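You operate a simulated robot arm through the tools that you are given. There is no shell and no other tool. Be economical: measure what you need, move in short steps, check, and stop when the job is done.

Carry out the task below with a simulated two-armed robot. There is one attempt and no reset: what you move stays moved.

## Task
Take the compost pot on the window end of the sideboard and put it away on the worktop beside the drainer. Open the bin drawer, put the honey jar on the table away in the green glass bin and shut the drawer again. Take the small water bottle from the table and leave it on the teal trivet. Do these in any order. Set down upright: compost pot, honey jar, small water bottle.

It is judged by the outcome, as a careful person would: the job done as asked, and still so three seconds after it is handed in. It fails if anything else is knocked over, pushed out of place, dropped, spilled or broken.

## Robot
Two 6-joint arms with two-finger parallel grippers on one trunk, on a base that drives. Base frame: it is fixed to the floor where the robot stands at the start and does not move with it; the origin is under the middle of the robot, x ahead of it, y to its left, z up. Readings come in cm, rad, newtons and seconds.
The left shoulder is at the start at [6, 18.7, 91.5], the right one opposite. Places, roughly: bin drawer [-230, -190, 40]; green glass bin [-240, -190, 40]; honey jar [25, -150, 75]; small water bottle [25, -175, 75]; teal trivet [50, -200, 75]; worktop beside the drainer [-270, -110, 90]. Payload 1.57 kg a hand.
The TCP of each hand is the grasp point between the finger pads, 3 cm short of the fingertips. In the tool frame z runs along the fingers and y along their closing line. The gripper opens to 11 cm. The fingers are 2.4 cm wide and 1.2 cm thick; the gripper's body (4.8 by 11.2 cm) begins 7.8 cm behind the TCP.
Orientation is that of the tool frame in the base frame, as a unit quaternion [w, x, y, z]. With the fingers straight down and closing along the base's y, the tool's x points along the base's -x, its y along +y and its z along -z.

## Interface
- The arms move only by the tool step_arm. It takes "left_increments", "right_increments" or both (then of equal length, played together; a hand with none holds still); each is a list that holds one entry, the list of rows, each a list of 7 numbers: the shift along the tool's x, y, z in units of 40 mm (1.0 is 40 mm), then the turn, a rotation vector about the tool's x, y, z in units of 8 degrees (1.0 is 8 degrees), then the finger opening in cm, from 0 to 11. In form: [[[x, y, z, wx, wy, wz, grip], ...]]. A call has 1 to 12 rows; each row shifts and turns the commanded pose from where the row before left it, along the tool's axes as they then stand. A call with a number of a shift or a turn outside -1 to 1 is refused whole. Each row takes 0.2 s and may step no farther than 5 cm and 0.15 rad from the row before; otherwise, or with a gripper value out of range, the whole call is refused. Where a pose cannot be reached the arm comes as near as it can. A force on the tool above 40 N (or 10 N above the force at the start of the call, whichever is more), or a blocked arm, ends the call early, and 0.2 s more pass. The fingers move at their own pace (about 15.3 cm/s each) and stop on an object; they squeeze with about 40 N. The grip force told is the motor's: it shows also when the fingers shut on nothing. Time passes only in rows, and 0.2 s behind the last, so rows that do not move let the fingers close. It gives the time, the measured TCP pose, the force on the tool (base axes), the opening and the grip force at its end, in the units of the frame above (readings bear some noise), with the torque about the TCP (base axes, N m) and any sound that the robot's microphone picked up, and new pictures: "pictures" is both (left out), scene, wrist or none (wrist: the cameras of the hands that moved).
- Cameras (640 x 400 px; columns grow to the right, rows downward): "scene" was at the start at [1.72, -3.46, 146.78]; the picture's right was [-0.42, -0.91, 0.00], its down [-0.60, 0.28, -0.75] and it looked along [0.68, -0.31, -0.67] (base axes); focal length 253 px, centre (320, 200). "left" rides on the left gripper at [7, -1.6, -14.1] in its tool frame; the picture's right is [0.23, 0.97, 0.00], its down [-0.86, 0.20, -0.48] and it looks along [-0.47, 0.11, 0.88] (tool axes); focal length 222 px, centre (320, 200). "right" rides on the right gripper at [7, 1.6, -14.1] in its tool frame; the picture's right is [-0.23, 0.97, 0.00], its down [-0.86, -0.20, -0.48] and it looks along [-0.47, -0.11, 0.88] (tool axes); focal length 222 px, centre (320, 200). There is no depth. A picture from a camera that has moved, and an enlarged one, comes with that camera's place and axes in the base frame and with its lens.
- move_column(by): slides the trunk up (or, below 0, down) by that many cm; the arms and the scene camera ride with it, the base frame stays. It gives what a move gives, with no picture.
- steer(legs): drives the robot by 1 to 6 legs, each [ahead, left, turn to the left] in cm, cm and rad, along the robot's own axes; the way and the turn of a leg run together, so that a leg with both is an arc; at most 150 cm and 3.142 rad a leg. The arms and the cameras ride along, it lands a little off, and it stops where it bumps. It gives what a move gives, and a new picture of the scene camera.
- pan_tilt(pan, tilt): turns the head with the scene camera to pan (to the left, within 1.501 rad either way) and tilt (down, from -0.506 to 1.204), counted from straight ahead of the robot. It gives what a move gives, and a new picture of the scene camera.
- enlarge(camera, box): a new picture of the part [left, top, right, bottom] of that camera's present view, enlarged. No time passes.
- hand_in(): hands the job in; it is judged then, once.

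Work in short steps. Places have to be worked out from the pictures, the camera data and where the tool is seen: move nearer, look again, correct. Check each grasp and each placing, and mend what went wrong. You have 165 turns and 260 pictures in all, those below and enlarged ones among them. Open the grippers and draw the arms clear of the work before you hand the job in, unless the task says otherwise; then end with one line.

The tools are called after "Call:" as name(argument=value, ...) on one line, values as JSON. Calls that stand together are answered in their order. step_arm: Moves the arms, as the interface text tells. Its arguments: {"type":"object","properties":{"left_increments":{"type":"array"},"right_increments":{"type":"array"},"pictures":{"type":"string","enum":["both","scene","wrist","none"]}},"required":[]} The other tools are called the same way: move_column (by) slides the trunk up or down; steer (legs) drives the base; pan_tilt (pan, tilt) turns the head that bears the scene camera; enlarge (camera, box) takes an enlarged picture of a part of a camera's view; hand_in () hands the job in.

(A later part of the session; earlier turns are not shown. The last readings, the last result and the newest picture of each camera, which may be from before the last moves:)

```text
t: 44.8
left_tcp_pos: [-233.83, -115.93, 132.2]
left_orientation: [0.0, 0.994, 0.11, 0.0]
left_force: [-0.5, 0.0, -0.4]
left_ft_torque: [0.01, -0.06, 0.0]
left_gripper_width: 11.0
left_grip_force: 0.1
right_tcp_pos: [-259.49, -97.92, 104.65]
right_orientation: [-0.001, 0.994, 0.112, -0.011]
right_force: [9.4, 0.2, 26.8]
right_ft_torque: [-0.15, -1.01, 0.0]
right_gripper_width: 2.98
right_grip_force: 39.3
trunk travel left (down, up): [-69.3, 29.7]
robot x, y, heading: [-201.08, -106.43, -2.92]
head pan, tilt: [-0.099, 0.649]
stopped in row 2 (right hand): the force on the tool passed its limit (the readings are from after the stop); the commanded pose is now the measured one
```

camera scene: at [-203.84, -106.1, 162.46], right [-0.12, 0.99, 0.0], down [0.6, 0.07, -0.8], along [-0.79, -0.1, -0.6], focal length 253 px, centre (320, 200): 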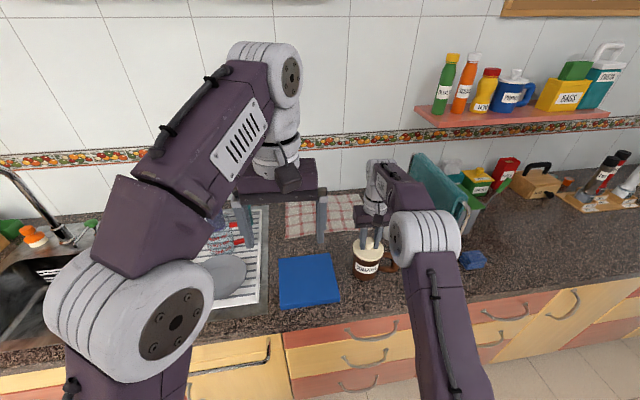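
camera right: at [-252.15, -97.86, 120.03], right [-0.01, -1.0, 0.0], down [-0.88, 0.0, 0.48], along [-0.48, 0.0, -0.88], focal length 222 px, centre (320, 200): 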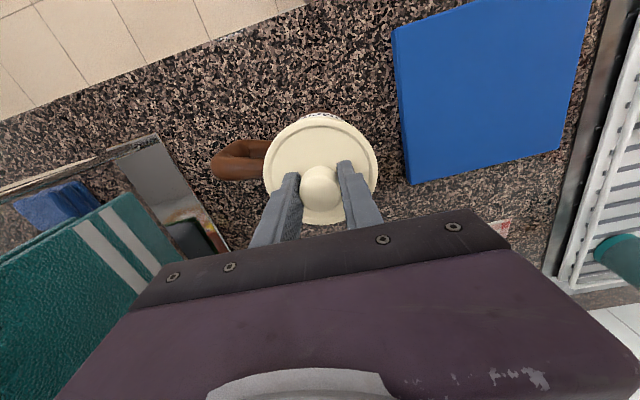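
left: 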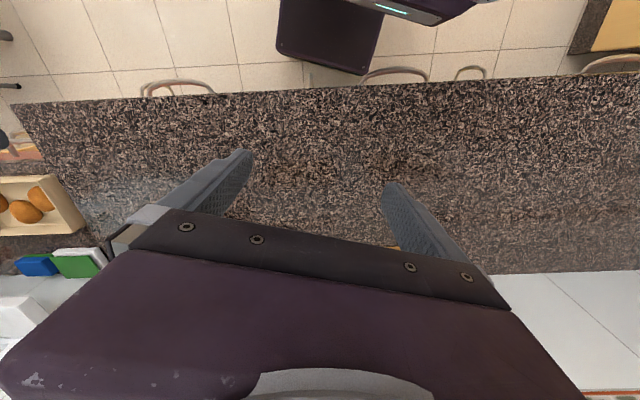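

Contact at TCP z≈104.65; the pot is on the counter. Opening the fingers and rising.

Call:
step_arm(right_increments=[[[0, 0, -0.04, 0, 0, 0, 0], [0, 0, 0, 0, 0, 0, 5], [0, 0, 0, 0, 0, 0, 5], [0, 0, -0.7, 0, 0, 0, 5], [0, 0, -1, 0, 0, 0, 5]]])

Call:
enlarge(camera="scene", box=[310, 190, 430, 310])

```text
t: 46.0
left_tcp_pos: [-233.99, -116.09, 132.21]
left_orientation: [0.001, 0.994, 0.109, 0.0]
left_force: [0.4, 0.8, 0.3]
left_ft_torque: [-0.02, 0.02, 0.01]
left_gripper_width: 11.01
left_grip_force: 0.1
right_tcp_pos: [-259.54, -98.15, 111.43]
right_orientation: [0.0, 0.994, 0.111, -0.009]
right_force: [-0.4, -0.1, 0.2]
right_ft_torque: [-0.02, 0.07, -0.03]
right_gripper_width: 5.02
right_grip_force: 0.1
trunk travel left (down, up): [-69.3, 29.7]
robot x, y, heading: [-201.2, -106.4, -2.916]
head pan, tilt: [-0.099, 0.649]
camera scene: at [-203.61, -106.1, 162.45], right [-0.12, 0.99, 0.0], down [0.6, 0.07, -0.8], along [-0.79, -0.1, -0.6], focal length 253 px, centre (320, 200)
camera right: at [-252.12, -98.17, 125.39], right [-0.01, -1.0, 0.0], down [-0.87, 0.01, 0.49], along [-0.49, 0.0, -0.87], focal length 222 px, centre (320, 200)
```

scene: 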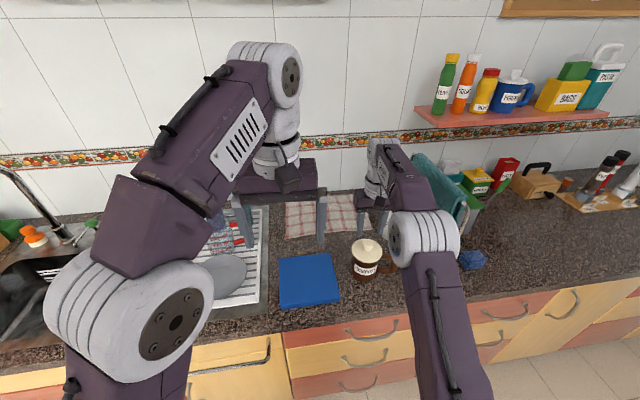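
right: 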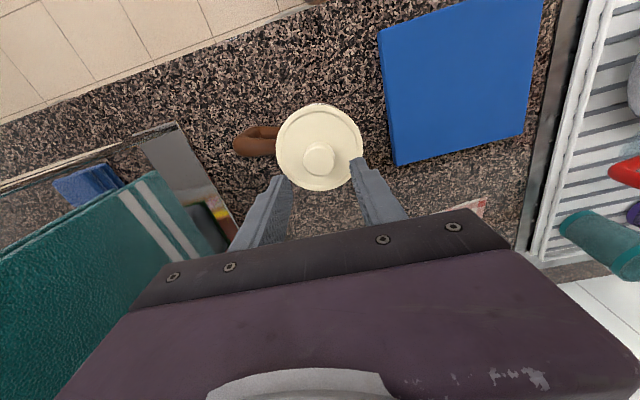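

```text
3.33 times, centred on (370, 250) of scene
camera zoom: at [-203.61, -106.1, 162.45], right [-0.12, 0.99, 0.0], down [0.6, 0.07, -0.8], along [-0.79, -0.1, -0.6], focal length 843 px, centre (153, 33)
```

zoom: 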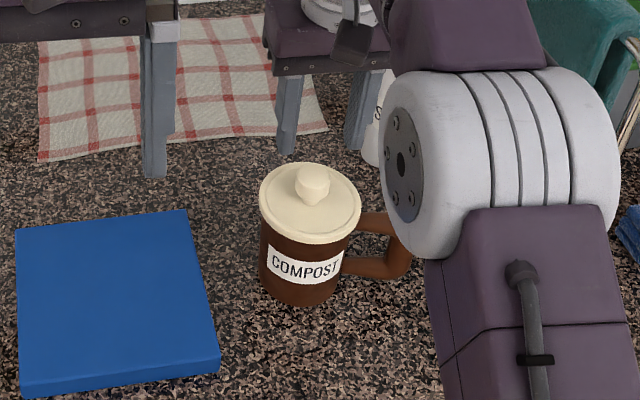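

The pot stands upright, but it's some 16 cm from the named spot [-270,-110]. I'll regrasp and shift it closer, into the room between the blue item and the cloth.

Call:
step_arm(right_increments=[[[0, 0, 0.9, 0, 0, 0, 5], [0, 0, 0.77, 0, 0, 0, 5], [0, 0, 0, 0, 0, 0, 0], [0, 0, 0, 0, 0, 0, 0], [0, 0, -0.5, 0, 0, 0, 0], [0, 0, -0.5, 0, 0, 0, 0]]], pictures="none")

Call:
steer(legs=[[7, 0, 0]])

```text
t: 47.4
left_tcp_pos: [-234.09, -116.05, 132.09]
left_orientation: [0.0, 0.994, 0.111, 0.001]
left_force: [-0.2, 0.6, 0.1]
left_ft_torque: [0.04, 0.02, 0.01]
left_gripper_width: 11.0
left_grip_force: 0.0
right_tcp_pos: [-259.51, -97.71, 108.66]
right_orientation: [0.0, 0.994, 0.112, -0.009]
right_force: [-0.5, 0.0, -1.3]
right_ft_torque: [-0.04, 0.0, 0.02]
right_gripper_width: 2.97
right_grip_force: 39.3
trunk travel left (down, up): [-69.3, 29.7]
robot x, y, heading: [-201.01, -106.31, -2.924]
head pan, tilt: [-0.099, 0.649]
```

```text
t: 48.4
left_tcp_pos: [-240.67, -117.41, 132.23]
left_orientation: [0.0, 0.994, 0.111, -0.001]
left_force: [0.2, -0.1, -0.3]
left_ft_torque: [-0.02, -0.01, -0.02]
left_gripper_width: 11.01
left_grip_force: 0.1
right_tcp_pos: [-266.22, -99.37, 108.79]
right_orientation: [-0.002, 0.994, 0.111, -0.011]
right_force: [0.7, -1.3, -0.9]
right_ft_torque: [-0.05, 0.01, -0.04]
right_gripper_width: 2.97
right_grip_force: 39.4
trunk travel left (down, up): [-69.3, 29.7]
robot x, y, heading: [-207.74, -108.13, -2.924]
head pan, tilt: [-0.099, 0.649]
camera scene: at [-210.4, -107.57, 162.47], right [-0.12, 0.99, 0.0], down [0.6, 0.07, -0.8], along [-0.79, -0.1, -0.6], focal length 253 px, centre (320, 200)
```

scene: 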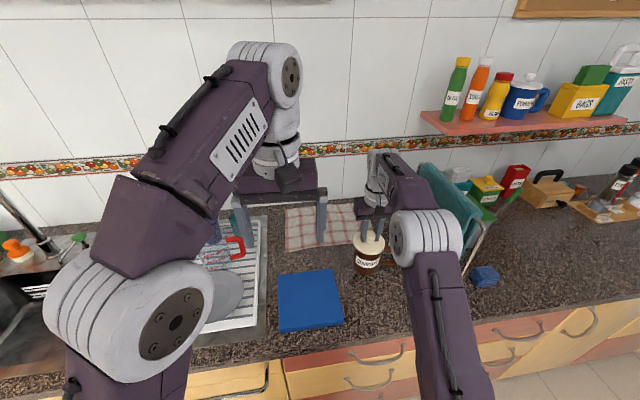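

Pot now at [-266,-99]. I'll shift 3 cm toward the drainer and lower to contact.

Call:
step_arm(right_increments=[[[0, 0.4, 0, 0, 0, 0, 0], [0, 0.35, 0, 0, 0, 0, 0], [0, 0, 0.5, 0, 0, 0, 0], [0, 0, 0.35, 0, 0, 0, 0], [0, 0, 0.15, 0, 0, 0, 0]]])

Call:
enlarge(camera="scene", box=[310, 190, 430, 310])

```text
t: 49.6
left_tcp_pos: [-240.89, -117.64, 132.1]
left_orientation: [0.001, 0.994, 0.11, -0.001]
left_force: [-0.2, 0.2, -0.4]
left_ft_torque: [0.0, 0.0, -0.03]
left_gripper_width: 11.01
left_grip_force: 0.0
right_tcp_pos: [-265.89, -102.16, 104.69]
right_orientation: [-0.001, 0.994, 0.111, -0.009]
right_force: [1.8, -1.3, 4.8]
right_ft_torque: [0.06, -0.18, -0.04]
right_gripper_width: 2.95
right_grip_force: 39.0
trunk travel left (down, up): [-69.3, 29.7]
robot x, y, heading: [-208.37, -108.18, -2.926]
head pan, tilt: [-0.099, 0.649]
camera scene: at [-210.55, -107.67, 162.48], right [-0.12, 0.99, 0.0], down [0.6, 0.07, -0.8], along [-0.79, -0.1, -0.6], focal length 253 px, centre (320, 200)
camera right: at [-258.49, -102.35, 118.73], right [-0.01, -1.0, 0.0], down [-0.87, 0.01, 0.5], along [-0.5, 0.0, -0.87], focal length 222 px, centre (320, 200)
```

scene: 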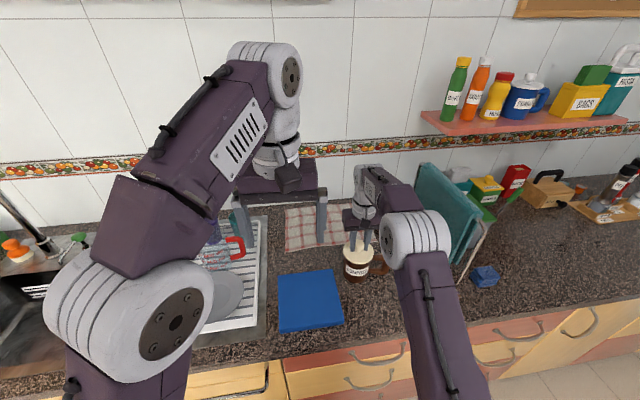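
right: 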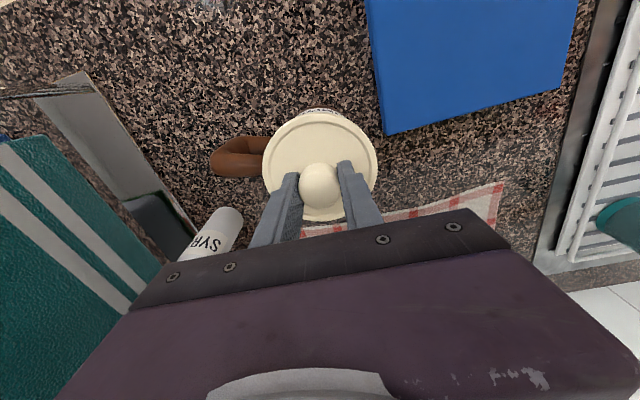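

```text
3.33 times, centred on (370, 250) of scene
camera zoom: at [-210.55, -107.67, 162.48], right [-0.12, 0.99, 0.0], down [0.6, 0.07, -0.8], along [-0.79, -0.1, -0.6], focal length 843 px, centre (153, 33)
```

zoom: 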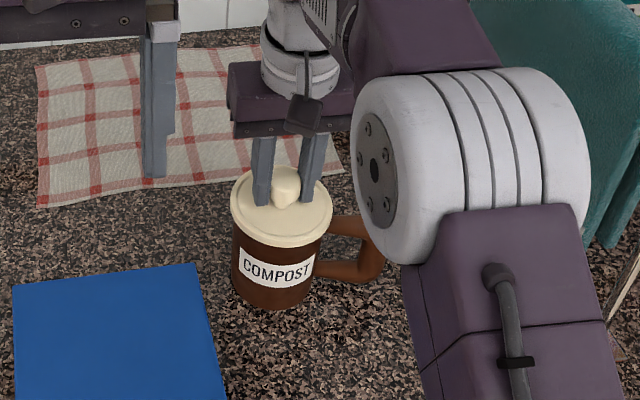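

Light contact, and the pot sits clear of cloth and blue item. Releasing, rising and drawing the hand back.

Call:
step_arm(right_increments=[[[0, 0, 0, 0, 0, 0, 5], [0, 0, 0, 0, 0, 0, 5], [0, 0, -0.6, 0, 0, 0, 5], [0, 0, -0.8, 0, 0, 0, 5], [0.6, 0, -0.7, 0, 0, 0, 5], [0.9, 0, -0.5, 0, 0, 0, 5], [0.9, 0, -0.3, 0, 0, 0, 5], [0.9, 0, 0, 0, 0, 0, 5]]], pictures="scene")

Call:
enlarge(camera="scene", box=[200, 180, 440, 330])

```text
t: 51.4
left_tcp_pos: [-240.79, -117.42, 132.22]
left_orientation: [0.0, 0.994, 0.11, -0.001]
left_force: [0.6, 0.3, -0.1]
left_ft_torque: [0.01, -0.01, 0.03]
left_gripper_width: 10.99
left_grip_force: 0.1
right_tcp_pos: [-252.52, -99.21, 116.23]
right_orientation: [0.0, 0.994, 0.111, -0.01]
right_force: [0.8, -0.5, 0.3]
right_ft_torque: [-0.01, 0.06, -0.02]
right_gripper_width: 5.01
right_grip_force: 0.2
trunk travel left (down, up): [-69.3, 29.7]
robot x, y, heading: [-207.61, -108.21, -2.917]
head pan, tilt: [-0.099, 0.649]
camera scene: at [-210.47, -107.57, 162.46], right [-0.12, 0.99, 0.0], down [0.6, 0.07, -0.8], along [-0.79, -0.1, -0.6], focal length 253 px, centre (320, 200)
```

scene: 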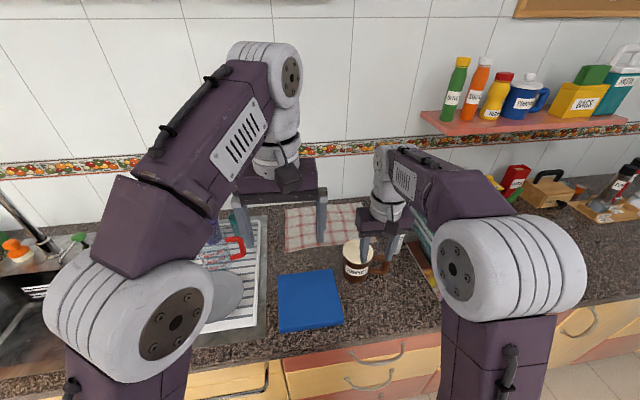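

```text
2.67 times, centred on (320, 255) of scene
camera zoom: at [-210.47, -107.57, 162.46], right [-0.12, 0.99, 0.0], down [0.6, 0.07, -0.8], along [-0.79, -0.1, -0.6], focal length 675 px, centre (320, 53)
```

zoom: 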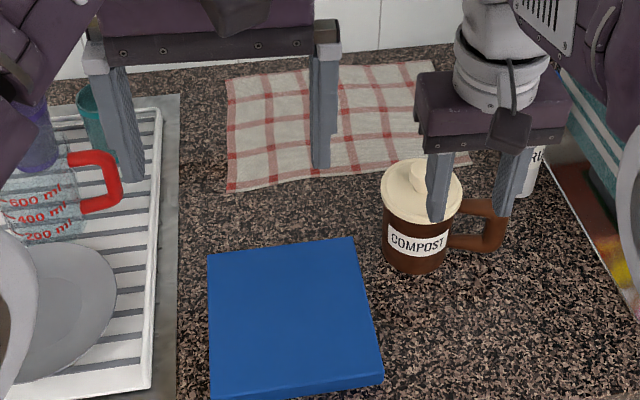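

The pot stands upright and clear. Next, the bin drawer: I'll back off 31 cm and shift 55 cm left so the left arm faces its handle.

Call:
steer(legs=[[-31, 0, 0], [0, 55, 0]])

Call:
pan_tilt(pan=0.35, tilt=0.95)

```text
t: 56.3
left_tcp_pos: [-197.56, -164.03, 132.12]
left_orientation: [0.0, 0.993, 0.115, 0.0]
left_force: [-0.6, -0.5, 0.3]
left_ft_torque: [-0.01, -0.02, 0.02]
left_gripper_width: 11.01
left_grip_force: 0.1
right_tcp_pos: [-209.43, -145.8, 116.16]
right_orientation: [0.0, 0.993, 0.116, -0.009]
right_force: [0.1, 0.2, -0.2]
right_ft_torque: [-0.02, -0.01, -0.03]
right_gripper_width: 5.01
right_grip_force: 0.1
trunk travel left (down, up): [-69.3, 29.7]
robot x, y, heading: [-164.65, -154.08, -2.908]
head pan, tilt: [-0.099, 0.649]
camera scene: at [-167.32, -153.82, 162.46], right [-0.13, 0.99, 0.0], down [0.6, 0.08, -0.8], along [-0.79, -0.1, -0.6], focal length 253 px, centre (320, 200)
```

scene: 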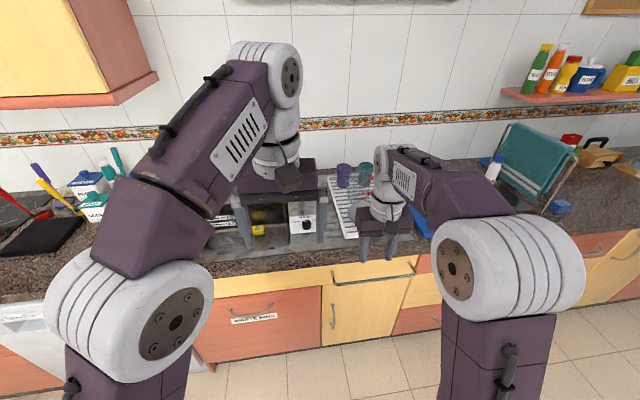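

```text
t: 57.2
left_tcp_pos: [-197.58, -164.03, 132.25]
left_orientation: [0.0, 0.993, 0.115, 0.0]
left_force: [0.5, 0.7, 0.5]
left_ft_torque: [0.01, -0.01, 0.03]
left_gripper_width: 10.98
left_grip_force: 0.2
right_tcp_pos: [-209.44, -145.85, 116.21]
right_orientation: [-0.001, 0.993, 0.115, -0.01]
right_force: [0.5, 0.4, 0.1]
right_ft_torque: [0.01, 0.02, -0.01]
right_gripper_width: 5.01
right_grip_force: 0.1
trunk travel left (down, up): [-69.3, 29.7]
robot x, y, heading: [-164.54, -154.28, -2.909]
head pan, tilt: [0.351, 0.949]
camera scene: at [-164.78, -156.73, 160.05], right [-0.55, 0.84, 0.0], down [0.68, 0.45, -0.58], along [-0.49, -0.32, -0.81], focal length 253 px, centre (320, 200)
```

scene: 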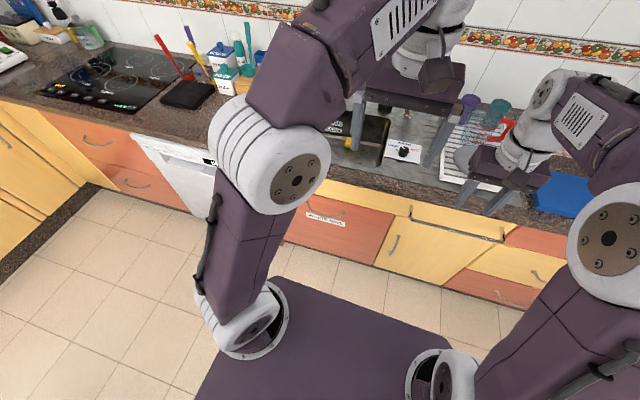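

The handle works out near [-219,-189,62], about 60 cm ahead and 21 left. I'll lower the trunk, move the left hand in front of it and pitch the fingers forward.

Call:
move_column(by=-27)

Call:
step_arm(left_increments=[[[-0.3, 0.8, 0, 0, 0, 0, 11], [-0.3, 0.8, 0, 0, 0, 0, 11], [-0.3, 0.8, 0, 0, 0, 0, 11], [-0.3, 0.8, 0, 0, 0, 0, 9], [-0.3, 0.8, 0, 0, 0, 0, 7], [0, 0.7, 0, 0, -1, 0, 6], [0, 0, 0, 0, -1, 0, 6], [0, 0, 0, 0, -1, 0, 6], [0, 0, 0, 0, -1, 0, 6], [0, 0, 0, 0, -1, 0, 6]]])

```text
t: 59.9
left_tcp_pos: [-197.5, -164.06, 105.06]
left_orientation: [0.0, 0.993, 0.115, 0.0]
left_force: [-0.3, 0.4, 0.2]
left_ft_torque: [0.02, 0.02, 0.02]
left_gripper_width: 11.01
left_grip_force: 0.1
right_tcp_pos: [-209.32, -145.89, 89.17]
right_orientation: [-0.001, 0.993, 0.116, -0.01]
right_force: [0.1, 0.0, 0.6]
right_ft_torque: [0.0, 0.0, -0.04]
right_gripper_width: 5.01
right_grip_force: 0.1
trunk travel left (down, up): [-42.3, 56.7]
robot x, y, heading: [-164.63, -154.38, -2.908]
head pan, tilt: [0.351, 0.949]
```

```text
t: 62.1
left_tcp_pos: [-199.37, -183.87, 104.85]
left_orientation: [0.039, 0.933, 0.107, -0.34]
left_force: [-0.9, -0.8, -0.5]
left_ft_torque: [0.03, -0.01, -0.02]
left_gripper_width: 5.99
left_grip_force: 0.2
left hand out of reach, approached as far as the arm can: row 5, 10
right_tcp_pos: [-209.33, -145.88, 89.28]
right_orientation: [-0.001, 0.993, 0.115, -0.01]
right_force: [1.0, 0.9, 1.3]
right_ft_torque: [-0.02, -0.02, 0.01]
right_gripper_width: 5.0
right_grip_force: 0.0
trunk travel left (down, up): [-42.3, 56.7]
robot x, y, heading: [-164.16, -154.1, -2.91]
head pan, tilt: [0.351, 0.949]
camera scene: at [-164.73, -156.76, 133.05], right [-0.55, 0.84, 0.0], down [0.68, 0.45, -0.58], along [-0.49, -0.32, -0.81], focal length 253 px, centre (320, 200)
camera left: at [-185.63, -179.09, 111.13], right [0.39, -0.91, -0.15], down [-0.29, -0.27, 0.92], along [-0.87, -0.32, -0.37], focal length 222 px, centre (320, 200)
```

scene: 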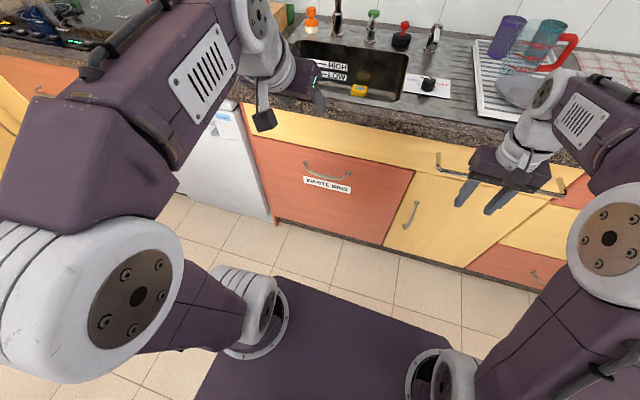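
left: 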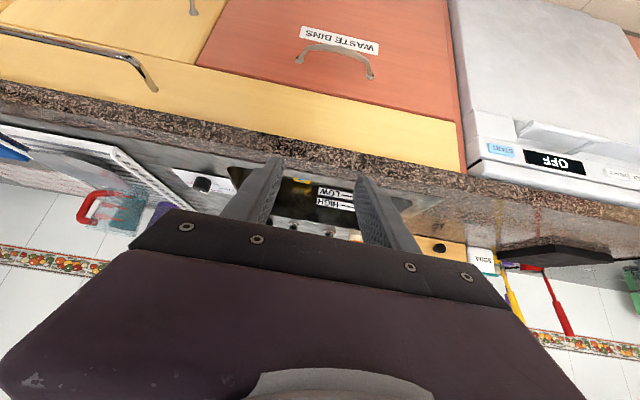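

Good view: the handle triangulates to about [-220,-190,59]. I'll lower the left hand in front of the drawer and continue pitching.

Call:
step_arm(left_increments=[[[0.6, 0, 0.72, 0, 0, 0, 6], [0.6, 0, 0.72, 0, 0, 0, 6], [0.6, 0, 0.72, 0, 0, 0, 6], [0.6, 0, 0.72, 0, 0, 0, 6], [0.6, 0, 0.72, 0, 0, 0, 6], [0.6, 0, 0.72, 0, 0, 0, 6], [0.6, 0, 0.72, 0, 0, 0, 6], [0.6, 0, 0.72, 0, 0, 0, 6], [0, 0, 0, 0, -1, 0, 6], [0, 0, 0, 0, -1, 0, 6], [0, 0, 0, 0, -1, 0, 6], [0, 0, 0, 0, -1, 0, 6]]])

```text
t: 64.7
left_tcp_pos: [-208.23, -188.38, 85.19]
left_orientation: [0.049, 0.805, 0.105, -0.581]
left_force: [-0.6, 0.1, 0.0]
left_ft_torque: [0.02, -0.03, 0.02]
left_gripper_width: 6.0
left_grip_force: 0.0
left hand out of reach, approached as far as the arm can: row 1, 6, 7, 8, 9, 10, 11, 12
right_tcp_pos: [-209.35, -145.94, 89.12]
right_orientation: [0.0, 0.993, 0.116, -0.009]
right_force: [0.1, -0.1, -0.6]
right_ft_torque: [0.03, -0.02, -0.03]
right_gripper_width: 5.02
right_grip_force: 0.0
trunk travel left (down, up): [-42.3, 56.7]
robot x, y, heading: [-164.66, -154.34, -2.914]
head pan, tilt: [0.351, 0.949]
camera scene: at [-164.8, -156.78, 133.04], right [-0.55, 0.84, 0.0], down [0.68, 0.45, -0.58], along [-0.49, -0.32, -0.81], focal length 253 px, centre (320, 200)
camera left: at [-193.37, -183.21, 83.17], right [0.29, -0.92, -0.26], down [0.23, -0.19, 0.95], along [-0.93, -0.34, 0.16], focal length 222 px, centre (320, 200)
```

scene: 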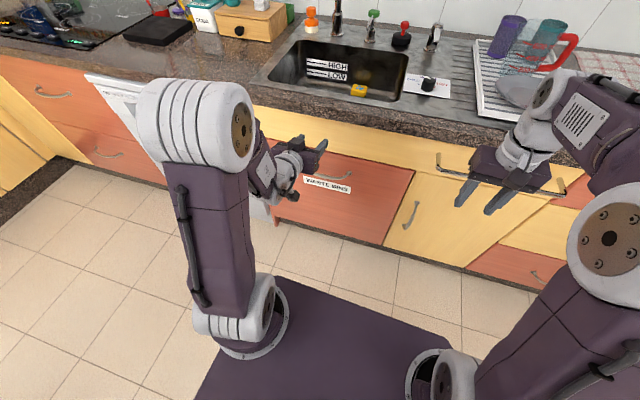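
left: 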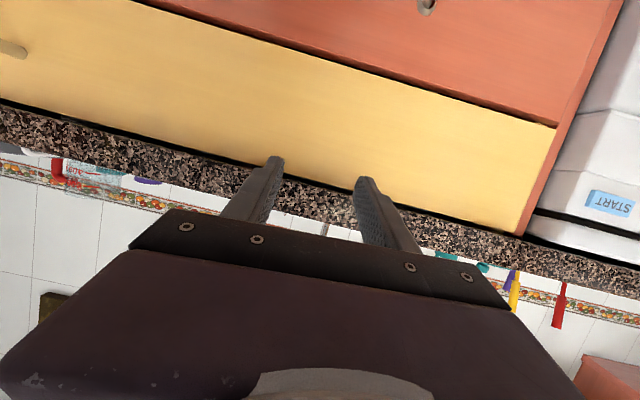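

The arm can't fold that close and low. I'll lower the trunk another 20 cm so the shoulder is level with the handle, and back off 6 cm.

Call:
steer(legs=[[-6, 0, 0]])

Call:
move_column(by=-20)

Call:
step_arm(left_increments=[[[0, 0, 0.3, 0, -1, 0, 6], [0, 0, 0.3, 0, -1, 0, 6], [0, 0, 0, 0, 0, -1, 6], [0, 0, 0, 0, 0, -1, 6], [0, 0, 0, 0, 0, -1, 6], [0, 0, 0, 0, 0, -1, 6]]])

```text
t: 65.7
left_tcp_pos: [-202.17, -187.0, 85.35]
left_orientation: [0.05, 0.805, 0.106, -0.581]
left_force: [-0.7, 0.2, -0.7]
left_ft_torque: [0.01, -0.01, 0.0]
left_gripper_width: 6.01
left_grip_force: 0.1
right_tcp_pos: [-203.38, -144.61, 89.27]
right_orientation: [-0.001, 0.993, 0.116, -0.011]
right_force: [-0.7, 0.9, -0.4]
right_ft_torque: [-0.04, 0.0, 0.0]
right_gripper_width: 5.02
right_grip_force: 0.0
trunk travel left (down, up): [-42.3, 56.7]
robot x, y, heading: [-158.64, -152.72, -2.913]
head pan, tilt: [0.351, 0.949]
camera scene: at [-158.7, -155.33, 133.05], right [-0.55, 0.84, 0.0], down [0.68, 0.45, -0.58], along [-0.49, -0.32, -0.81], focal length 253 px, centre (320, 200)
```

scene: 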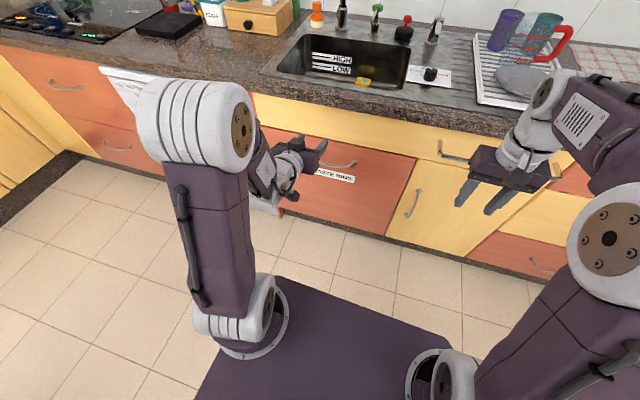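

```text
t: 67.9
left_tcp_pos: [-202.31, -186.97, 65.28]
left_orientation: [0.05, 0.806, 0.106, -0.58]
left_force: [-0.1, 1.3, 0.0]
left_ft_torque: [0.02, -0.05, -0.04]
left_gripper_width: 6.01
left_grip_force: 0.1
right_tcp_pos: [-203.46, -144.59, 69.19]
right_orientation: [0.0, 0.993, 0.116, -0.009]
right_force: [0.8, -0.5, 0.3]
right_ft_torque: [-0.01, -0.01, 0.03]
right_gripper_width: 5.02
right_grip_force: 0.1
trunk travel left (down, up): [-22.3, 76.7]
robot x, y, heading: [-158.73, -152.66, -2.907]
head pan, tilt: [0.351, 0.949]
```

```text
t: 69.3
left_tcp_pos: [-205.04, -189.19, 68.54]
left_orientation: [0.132, -0.663, -0.29, 0.677]
left_force: [0.2, 1.3, 0.1]
left_ft_torque: [0.02, -0.02, 0.0]
left_gripper_width: 6.01
left_grip_force: 0.1
left hand out of reach, approached as far as the arm can: row 1, 2
right_tcp_pos: [-203.46, -144.49, 69.22]
right_orientation: [-0.001, 0.993, 0.116, -0.009]
right_force: [-0.1, -0.4, 0.6]
right_ft_torque: [-0.02, -0.02, 0.0]
right_gripper_width: 4.98
right_grip_force: 0.1
trunk travel left (down, up): [-22.3, 76.7]
robot x, y, heading: [-159.04, -153.01, -2.909]
head pan, tilt: [0.351, 0.949]
camera scene: at [-158.89, -155.37, 113.04], right [-0.55, 0.84, 0.0], down [0.68, 0.45, -0.58], along [-0.49, -0.32, -0.81], focal length 253 px, centre (320, 200)
camera left: at [-192.23, -180.91, 64.39], right [0.18, -0.65, -0.74], down [0.58, -0.53, 0.61], along [-0.79, -0.54, 0.28], focal length 222 px, centre (320, 200)
```

scene: 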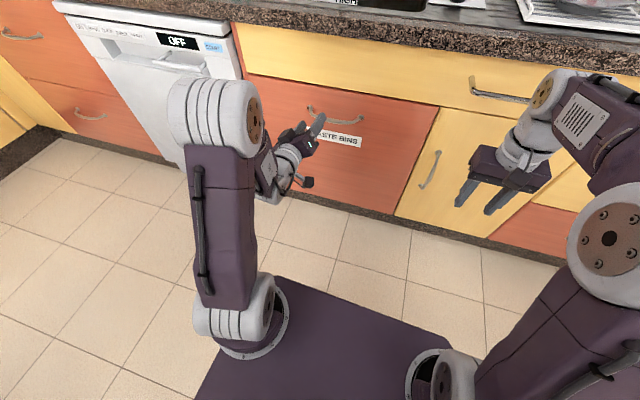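
left: 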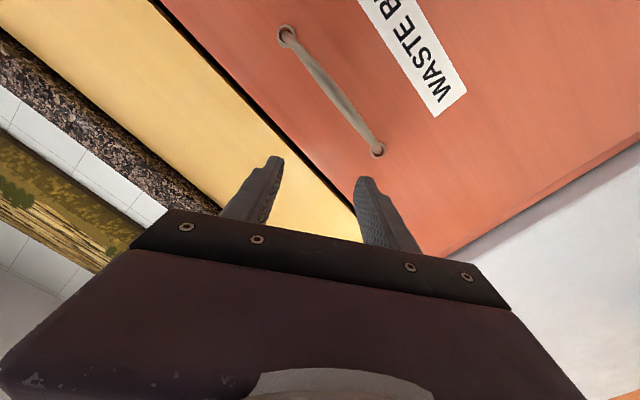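

Handle now triangulates well to [-218.2,-188.6,63]; fingers are horizontal. I'll finish the roll so they close vertically, and align sideways and in height.

Call:
step_arm(left_increments=[[[0, 0, 0, 0, 0, -1, 5], [0, 0, 0, 0, 0, -1, 5], [0, 0, 0, 0, 0, -1, 5], [0, 0, 0, 0, 0, -1, 5], [0, 0, 0, 0, 0, -1, 5], [0, 0, 0, 0, 0, -1, 5], [0, 0, 0, 0, 0, -0.9, 5], [0.45, 0.7, 0, 0, 0, 0, 5], [0.45, 0.7, 0, 0, 0, 0, 5]]])

```text
t: 71.3
left_tcp_pos: [-203.85, -188.74, 62.88]
left_orientation: [-0.43, 0.455, 0.564, -0.539]
left_force: [0.1, 1.4, 0.4]
left_ft_torque: [0.01, 0.02, 0.0]
left_gripper_width: 5.02
left_grip_force: 0.1
left hand out of reach, approached as far as the arm can: row 8, 9
right_tcp_pos: [-203.41, -144.43, 69.15]
right_orientation: [-0.001, 0.993, 0.116, -0.009]
right_force: [0.0, 0.5, -0.4]
right_ft_torque: [-0.02, 0.0, 0.0]
right_gripper_width: 5.02
right_grip_force: 0.1
trunk travel left (down, up): [-22.3, 76.7]
robot x, y, heading: [-158.9, -153.32, -2.913]
head pan, tilt: [0.351, 0.949]
camera scene: at [-158.91, -155.39, 113.05], right [-0.55, 0.84, 0.0], down [0.68, 0.45, -0.58], along [-0.49, -0.32, -0.81], focal length 253 px, centre (320, 200)
camera left: at [-191.72, -178.88, 65.08], right [0.0, 0.23, -0.97], down [0.66, -0.73, -0.17], along [-0.75, -0.65, -0.15], focal length 222 px, centre (320, 200)
```

scene: 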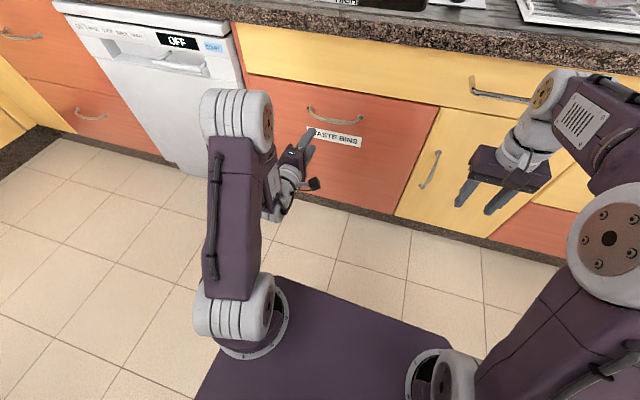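
left: 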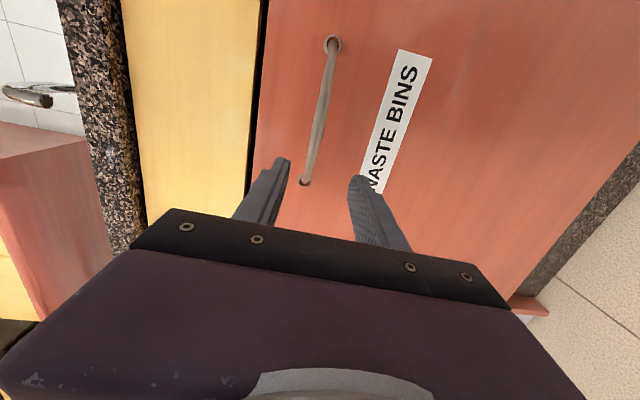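

Height is aligned with the handle bar between the finger lines. Advancing 11 cm while shifting 3.4 cm right.

Call:
step_arm(left_increments=[[[0.21, 0, 0.7, 0, 0, 0, 5], [0.21, 0, 0.7, 0, 0, 0, 5], [0.21, 0, 0.7, 0, 0, 0, 5], [0.21, 0, 0.65, 0, 0, 0, 5]]])

Call:
enlarge(camera="scene", box=[250, 70, 410, 190])

```text
t: 72.3
left_tcp_pos: [-213.06, -192.99, 62.71]
left_orientation: [-0.43, 0.455, 0.563, -0.539]
left_force: [0.0, 0.9, -0.4]
left_ft_torque: [-0.02, 0.02, 0.02]
left_gripper_width: 5.0
left_grip_force: 0.2
left hand out of reach, approached as far as the arm can: row 1, 2, 3, 4
right_tcp_pos: [-203.44, -144.61, 69.13]
right_orientation: [0.0, 0.993, 0.116, -0.009]
right_force: [0.4, 0.0, 0.3]
right_ft_torque: [0.01, 0.01, 0.02]
right_gripper_width: 5.02
right_grip_force: 0.1
trunk travel left (down, up): [-22.3, 76.7]
robot x, y, heading: [-158.56, -152.7, -2.909]
head pan, tilt: [0.351, 0.949]
camera scene: at [-158.9, -155.38, 113.04], right [-0.55, 0.84, 0.0], down [0.68, 0.45, -0.58], along [-0.49, -0.32, -0.81], focal length 253 px, centre (320, 200)
camera left: at [-200.95, -183.3, 64.87], right [0.0, 0.23, -0.97], down [0.66, -0.73, -0.17], along [-0.75, -0.64, -0.15], focal length 222 px, centre (320, 200)
```

scene: 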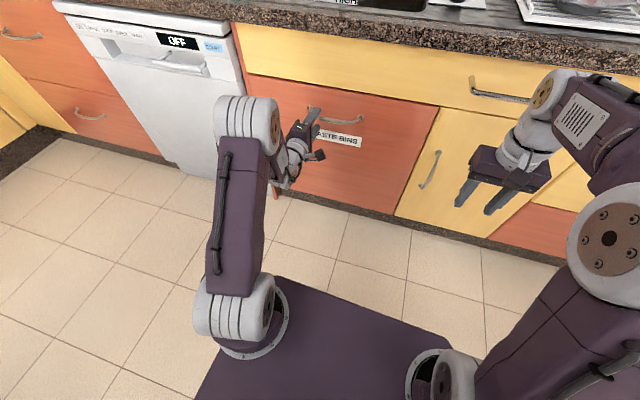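
left: 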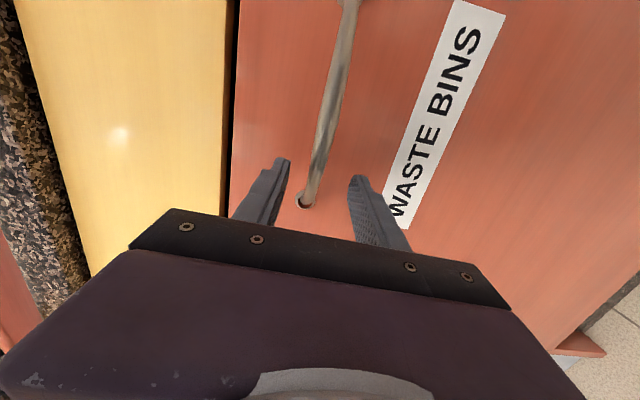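

```text
3.33 times, centred on (330, 130) of scene
camera zoom: at [-158.9, -155.38, 113.04], right [-0.55, 0.84, 0.0], down [0.68, 0.45, -0.58], along [-0.49, -0.32, -0.81], focal length 843 px, centre (287, 433)
```

zoom: 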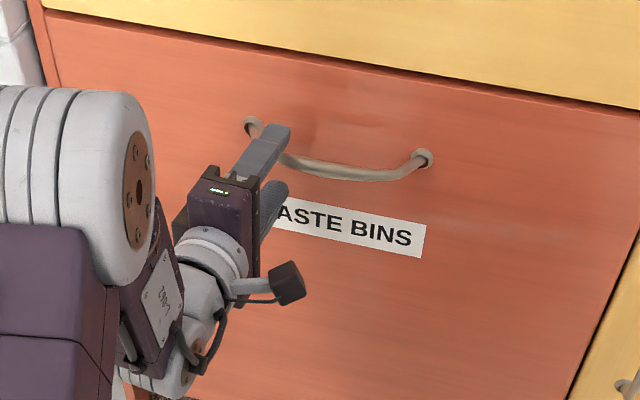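

The arm won't shift right in this posture; the hand is 5.5 cm left of the handle centre and 4 cm short. I'll correct with the base.

Call:
steer(legs=[[0, -5.5, 0], [3, 0, 0]])

Call:
enlarge(camera="left", box=[0, 0, 640, 400])

Call:
enlarge(camera="scene", box=[250, 70, 410, 190])

```text
t: 73.7
left_tcp_pos: [-217.46, -188.53, 62.54]
left_orientation: [-0.43, 0.456, 0.563, -0.539]
left_force: [0.0, -1.7, -0.8]
left_ft_torque: [0.0, 0.0, -0.01]
left_gripper_width: 5.0
left_grip_force: 0.0
right_tcp_pos: [-207.63, -139.99, 69.18]
right_orientation: [-0.001, 0.993, 0.116, -0.009]
right_force: [-0.3, -0.1, 0.3]
right_ft_torque: [0.01, -0.03, 0.0]
right_gripper_width: 5.02
right_grip_force: 0.1
trunk travel left (down, up): [-22.3, 76.7]
robot x, y, heading: [-162.77, -148.57, -2.914]
head pan, tilt: [0.351, 0.949]
camera scene: at [-163.11, -150.94, 113.04], right [-0.55, 0.84, 0.0], down [0.68, 0.45, -0.58], along [-0.49, -0.32, -0.81], focal length 253 px, centre (320, 200)
```

scene: 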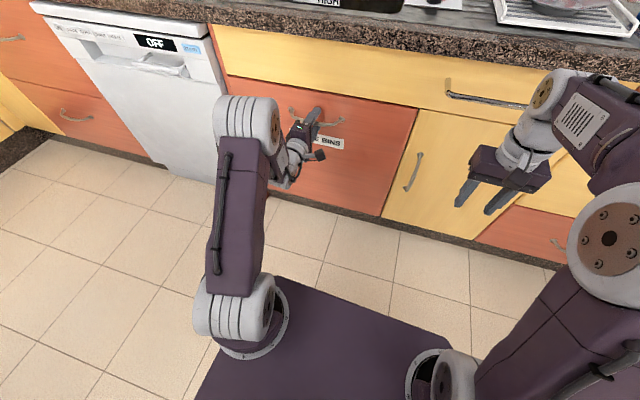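

```text
1.00 times, centred on (320, 200) of left
camera zoom: at [-205.15, -178.79, 64.84], right [0.0, 0.23, -0.97], down [0.66, -0.73, -0.17], along [-0.75, -0.64, -0.15], focal length 222 px, centre (320, 200)
```

zoom: 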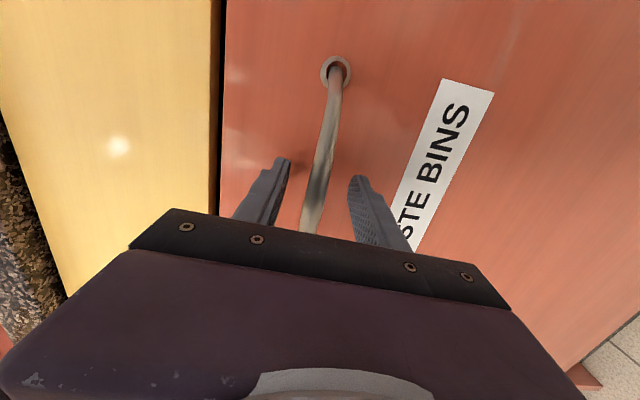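

```text
3.33 times, centred on (330, 130) of scene
camera zoom: at [-163.11, -150.94, 113.04], right [-0.55, 0.84, 0.0], down [0.68, 0.45, -0.58], along [-0.49, -0.32, -0.81], focal length 843 px, centre (287, 433)
```

zoom: 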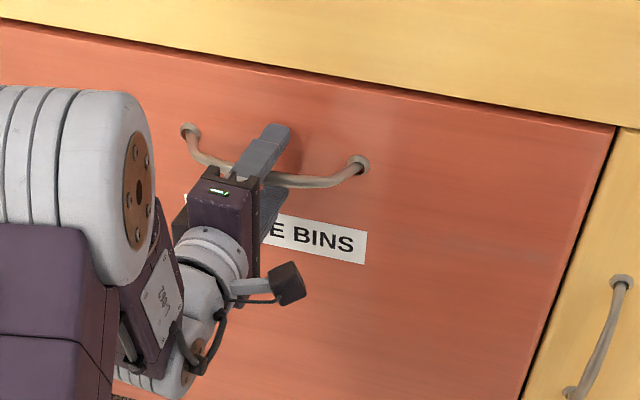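

The fingers straddle the middle of the handle bar. Closing on it.

Call:
step_arm(left_increments=[[[0, 0, 0, 0, 0, 0, 0], [0, 0, 0, 0, 0, 0, 0], [0, 0, 0, 0, 0, 0, 0]]], pictures="wrist")

```text
t: 74.5
left_tcp_pos: [-217.29, -188.6, 62.92]
left_orientation: [-0.432, 0.454, 0.561, -0.54]
left_force: [-1.9, -3.5, 16.8]
left_ft_torque: [0.78, 0.23, -0.51]
left_gripper_width: 1.41
left_grip_force: 30.9
right_tcp_pos: [-207.59, -139.93, 69.32]
right_orientation: [0.001, 0.993, 0.116, -0.011]
right_force: [0.8, 0.9, -0.4]
right_ft_torque: [0.02, -0.01, 0.01]
right_gripper_width: 4.99
right_grip_force: 0.1
trunk travel left (down, up): [-22.3, 76.7]
robot x, y, heading: [-162.79, -148.33, -2.911]
head pan, tilt: [0.351, 0.949]
camera left: at [-205.06, -178.76, 65.1], right [-0.01, 0.22, -0.97], down [0.66, -0.73, -0.17], along [-0.75, -0.64, -0.14], focal length 222 px, centre (320, 200)
```

left: 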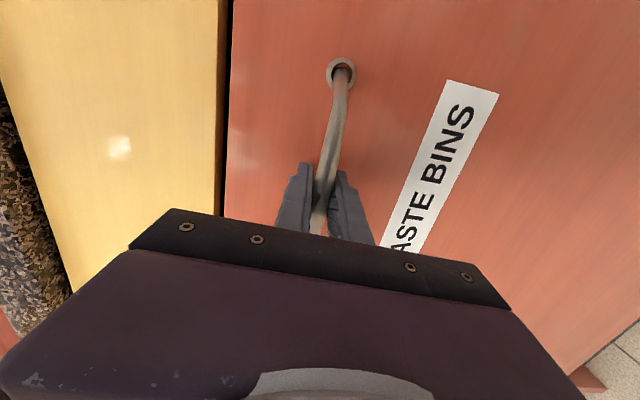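

Grip on the bar is solid (1.4 cm). I'll pull by driving back 15 cm and check.

Call:
steer(legs=[[-15, 0, 0]])

```text
t: 75.8
left_tcp_pos: [-202.23, -184.56, 62.94]
left_orientation: [-0.431, 0.456, 0.56, -0.54]
left_force: [-3.9, 19.9, 19.6]
left_ft_torque: [0.67, 0.11, 0.05]
left_gripper_width: 1.41
left_grip_force: 30.5
right_tcp_pos: [-192.37, -136.22, 69.23]
right_orientation: [0.001, 0.993, 0.115, -0.01]
right_force: [0.3, -0.3, -0.3]
right_ft_torque: [-0.04, 0.01, -0.01]
right_gripper_width: 4.98
right_grip_force: 0.0
trunk travel left (down, up): [-22.3, 76.7]
robot x, y, heading: [-147.61, -144.83, -2.91]
head pan, tilt: [0.351, 0.949]
camera scene: at [-147.72, -147.02, 113.06], right [-0.55, 0.84, 0.0], down [0.68, 0.44, -0.58], along [-0.49, -0.32, -0.81], focal length 253 px, centre (320, 200)
```

scene: 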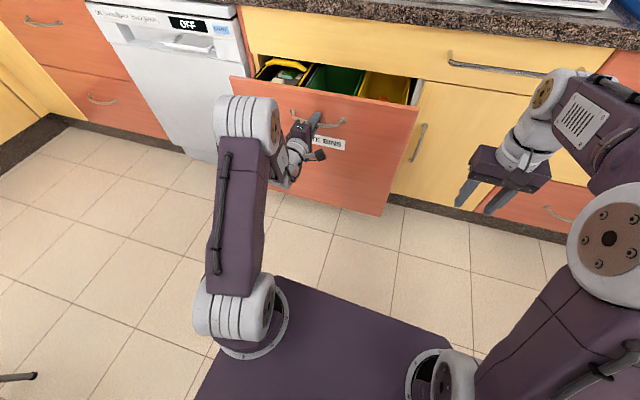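

The drawer is opening and shows three bins, green in the middle. Continuing 18 cm back with a small sideways correction.

Call:
steer(legs=[[-18, -1.1, 0]])

```text
t: 77.3
left_tcp_pos: [-185.23, -179.76, 62.94]
left_orientation: [-0.432, 0.455, 0.56, -0.54]
left_force: [3.5, -6.5, 19.7]
left_ft_torque: [0.69, 0.11, 0.06]
left_gripper_width: 1.4
left_grip_force: 29.6
right_tcp_pos: [-175.37, -131.21, 69.36]
right_orientation: [0.0, 0.994, 0.113, -0.011]
right_force: [-0.3, -0.2, 0.0]
right_ft_torque: [-0.01, 0.02, -0.03]
right_gripper_width: 5.02
right_grip_force: 0.0
trunk travel left (down, up): [-22.3, 76.7]
robot x, y, heading: [-130.93, -139.81, -2.913]
head pan, tilt: [0.351, 0.949]
camera scene: at [-130.68, -142.27, 113.06], right [-0.55, 0.84, 0.0], down [0.68, 0.44, -0.58], along [-0.49, -0.32, -0.81], focal length 253 px, centre (320, 200)
```

scene: 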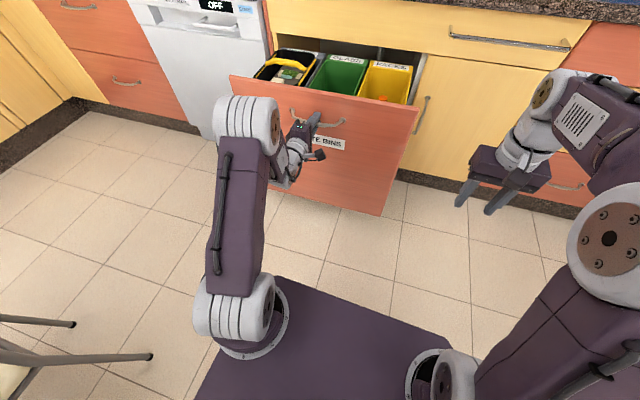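

Call:
enlarge(camera="scene", box=[220, 30, 440, 170])

```text
2.86 times, centred on (330, 100) of scene
camera zoom: at [-130.68, -142.27, 113.06], right [-0.55, 0.84, 0.0], down [0.68, 0.44, -0.58], along [-0.49, -0.32, -0.81], focal length 723 px, centre (291, 486)
```

zoom: 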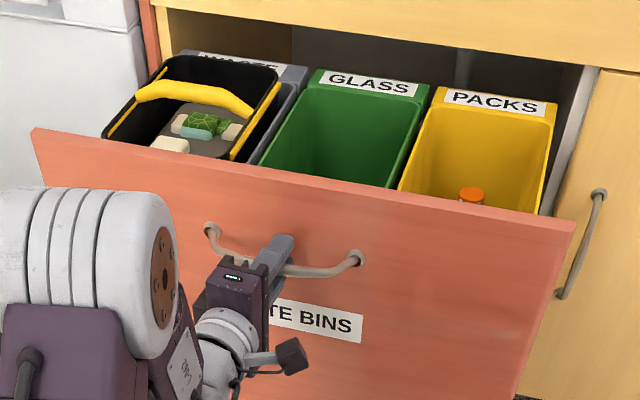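

The drawer is open ~33 cm with the green GLASS bin in the middle. I'll release the handle, draw the hand back and then back the base away.

Call:
step_arm(left_increments=[[[0, 0, 0, 0, 0, 0, 5], [0, 0, 0, 0, 0, 0, 6], [0, 0, -0.5, 0, 0, 0, 6], [0, 0, -0.7, 0, 0, 0, 6]]], pictures="wrist")

```text
t: 78.3
left_tcp_pos: [-180.67, -178.85, 62.95]
left_orientation: [-0.433, 0.454, 0.561, -0.54]
left_force: [1.0, 0.9, 0.6]
left_ft_torque: [0.02, -0.02, -0.01]
left_gripper_width: 5.96
left_grip_force: 0.1
right_tcp_pos: [-175.48, -131.33, 69.05]
right_orientation: [-0.001, 0.993, 0.114, -0.009]
right_force: [-0.6, -0.2, -1.0]
right_ft_torque: [0.04, 0.01, 0.01]
right_gripper_width: 5.0
right_grip_force: 0.2
trunk travel left (down, up): [-22.3, 76.7]
robot x, y, heading: [-131.09, -139.75, -2.91]
head pan, tilt: [0.351, 0.949]
camera left: at [-168.36, -169.13, 65.08], right [-0.01, 0.23, -0.97], down [0.66, -0.73, -0.17], along [-0.75, -0.64, -0.14], focal length 222 px, centre (320, 200)
```

left: 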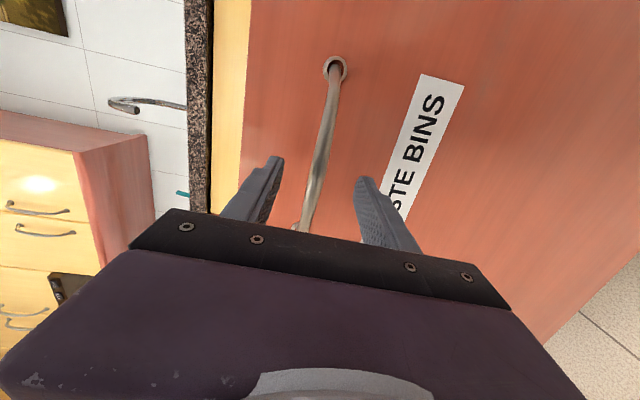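

Call:
steer(legs=[[-14, -6, 0]])

Call:
move_column(by=45)

Call:
step_arm(left_increments=[[[0, 0, 0, 0, 0, 1, 8], [0, 0, 0, 0, 0, 1, 8], [0, 0, 0, 0, 0, 1, 8], [0, 0, 0, 0, 0, 1, 8], [0, 0, 0, 0, 0, 1, 8], [0, 0, 0, 0, 0, 1, 8], [0, 0, 0, 0, 0, 1, 8], [0, 0, 0, 0, 0, 1, 8], [0, 0, 0, 0, 0, 1, 8], [0, 0, 0, 0, 0, 1, 8], [0, 0, 0, 0, 0, 0.9, 8]]], pictures="none")

Call:
step_arm(left_increments=[[[0, 0, 0, 0, 1, 0, 9], [0, 0, 0, 0, 1, 0, 9], [0, 0, 0, 0, 1, 0, 9], [0, 0, 0, 0, 1, 0, 9], [0, 0, 0, 0, 1, 0, 9], [0, 0, 0, 0, 1, 0, 9], [0, 0, 0, 0, 1, 0, 9], [0, 0, 0, 0, 1, 0, 9], [0, 0, 0, 0, 1, 0, 9], [0, 0, 0, 0, 1, 0, 9], [0, 0, 0, 0, 0.9, 0, 9]]], pictures="scene")

```text
t: 79.7
left_tcp_pos: [-168.2, -169.86, 62.89]
left_orientation: [-0.432, 0.456, 0.56, -0.54]
left_force: [0.1, 0.3, 0.3]
left_ft_torque: [0.01, 0.01, 0.03]
left_gripper_width: 5.97
left_grip_force: 0.0
right_tcp_pos: [-163.01, -122.33, 69.15]
right_orientation: [0.0, 0.993, 0.114, -0.009]
right_force: [-0.3, -0.9, -0.5]
right_ft_torque: [-0.03, -0.01, 0.01]
right_gripper_width: 5.02
right_grip_force: 0.0
trunk travel left (down, up): [-22.3, 76.7]
robot x, y, heading: [-117.8, -130.96, -2.913]
head pan, tilt: [0.351, 0.949]
camera scene: at [-118.48, -133.37, 113.05], right [-0.55, 0.84, 0.0], down [0.68, 0.44, -0.58], along [-0.49, -0.32, -0.81], focal length 253 px, centre (320, 200)
```

scene: 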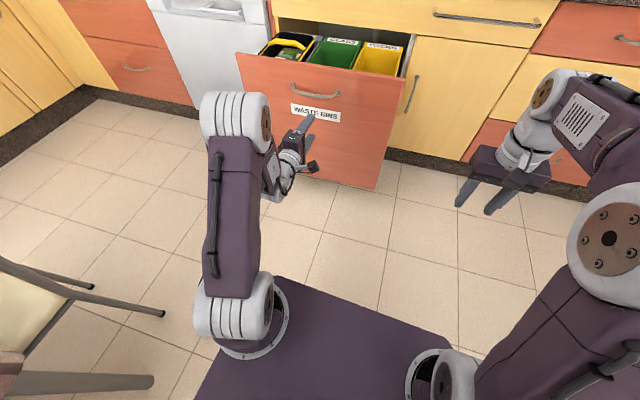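

```text
refused: 45 is not a number from -40 to 40
```

```text
t: 82.1
left_tcp_pos: [-168.97, -171.17, 63.95]
left_orientation: [0.051, 0.718, 0.095, -0.688]
left_force: [0.4, -0.7, -0.2]
left_ft_torque: [-0.01, -0.01, -0.01]
left_gripper_width: 8.0
left_grip_force: 0.0
left hand out of reach, approached as far as the arm can: row 11
right_tcp_pos: [-162.96, -122.31, 69.27]
right_orientation: [0.0, 0.993, 0.114, -0.009]
right_force: [-0.6, -0.5, 0.3]
right_ft_torque: [0.01, -0.01, -0.01]
right_gripper_width: 5.02
right_grip_force: 0.1
trunk travel left (down, up): [-22.3, 76.7]
robot x, y, heading: [-118.22, -131.25, -2.913]
head pan, tilt: [0.351, 0.949]
```

```text
t: 84.5
left_tcp_pos: [-169.59, -170.15, 64.05]
left_orientation: [-0.027, 0.993, 0.095, -0.069]
left_force: [0.7, 0.0, -0.1]
left_ft_torque: [0.02, -0.02, 0.02]
left_gripper_width: 8.99
left_grip_force: 0.0
left hand out of reach, approached as far as the arm can: row 6
right_tcp_pos: [-162.93, -122.3, 69.17]
right_orientation: [-0.001, 0.993, 0.114, -0.009]
right_force: [-0.2, -0.1, -0.2]
right_ft_torque: [0.01, 0.02, -0.01]
right_gripper_width: 5.0
right_grip_force: 0.1
trunk travel left (down, up): [-22.3, 76.7]
robot x, y, heading: [-118.5, -130.94, -2.917]
head pan, tilt: [0.351, 0.949]
camera scene: at [-118.56, -133.44, 113.04], right [-0.55, 0.84, 0.0], down [0.68, 0.44, -0.58], along [-0.49, -0.32, -0.81], focal length 253 px, centre (320, 200)
```

scene: 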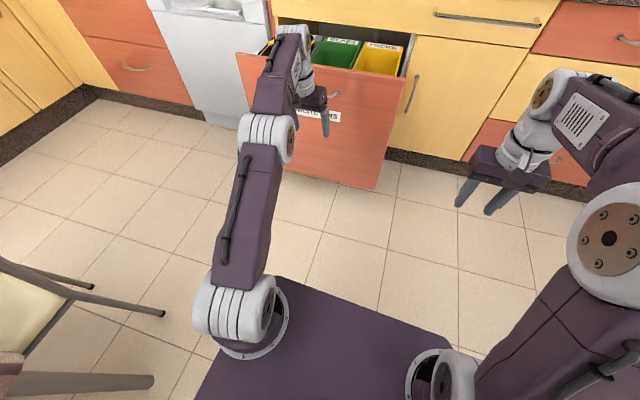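

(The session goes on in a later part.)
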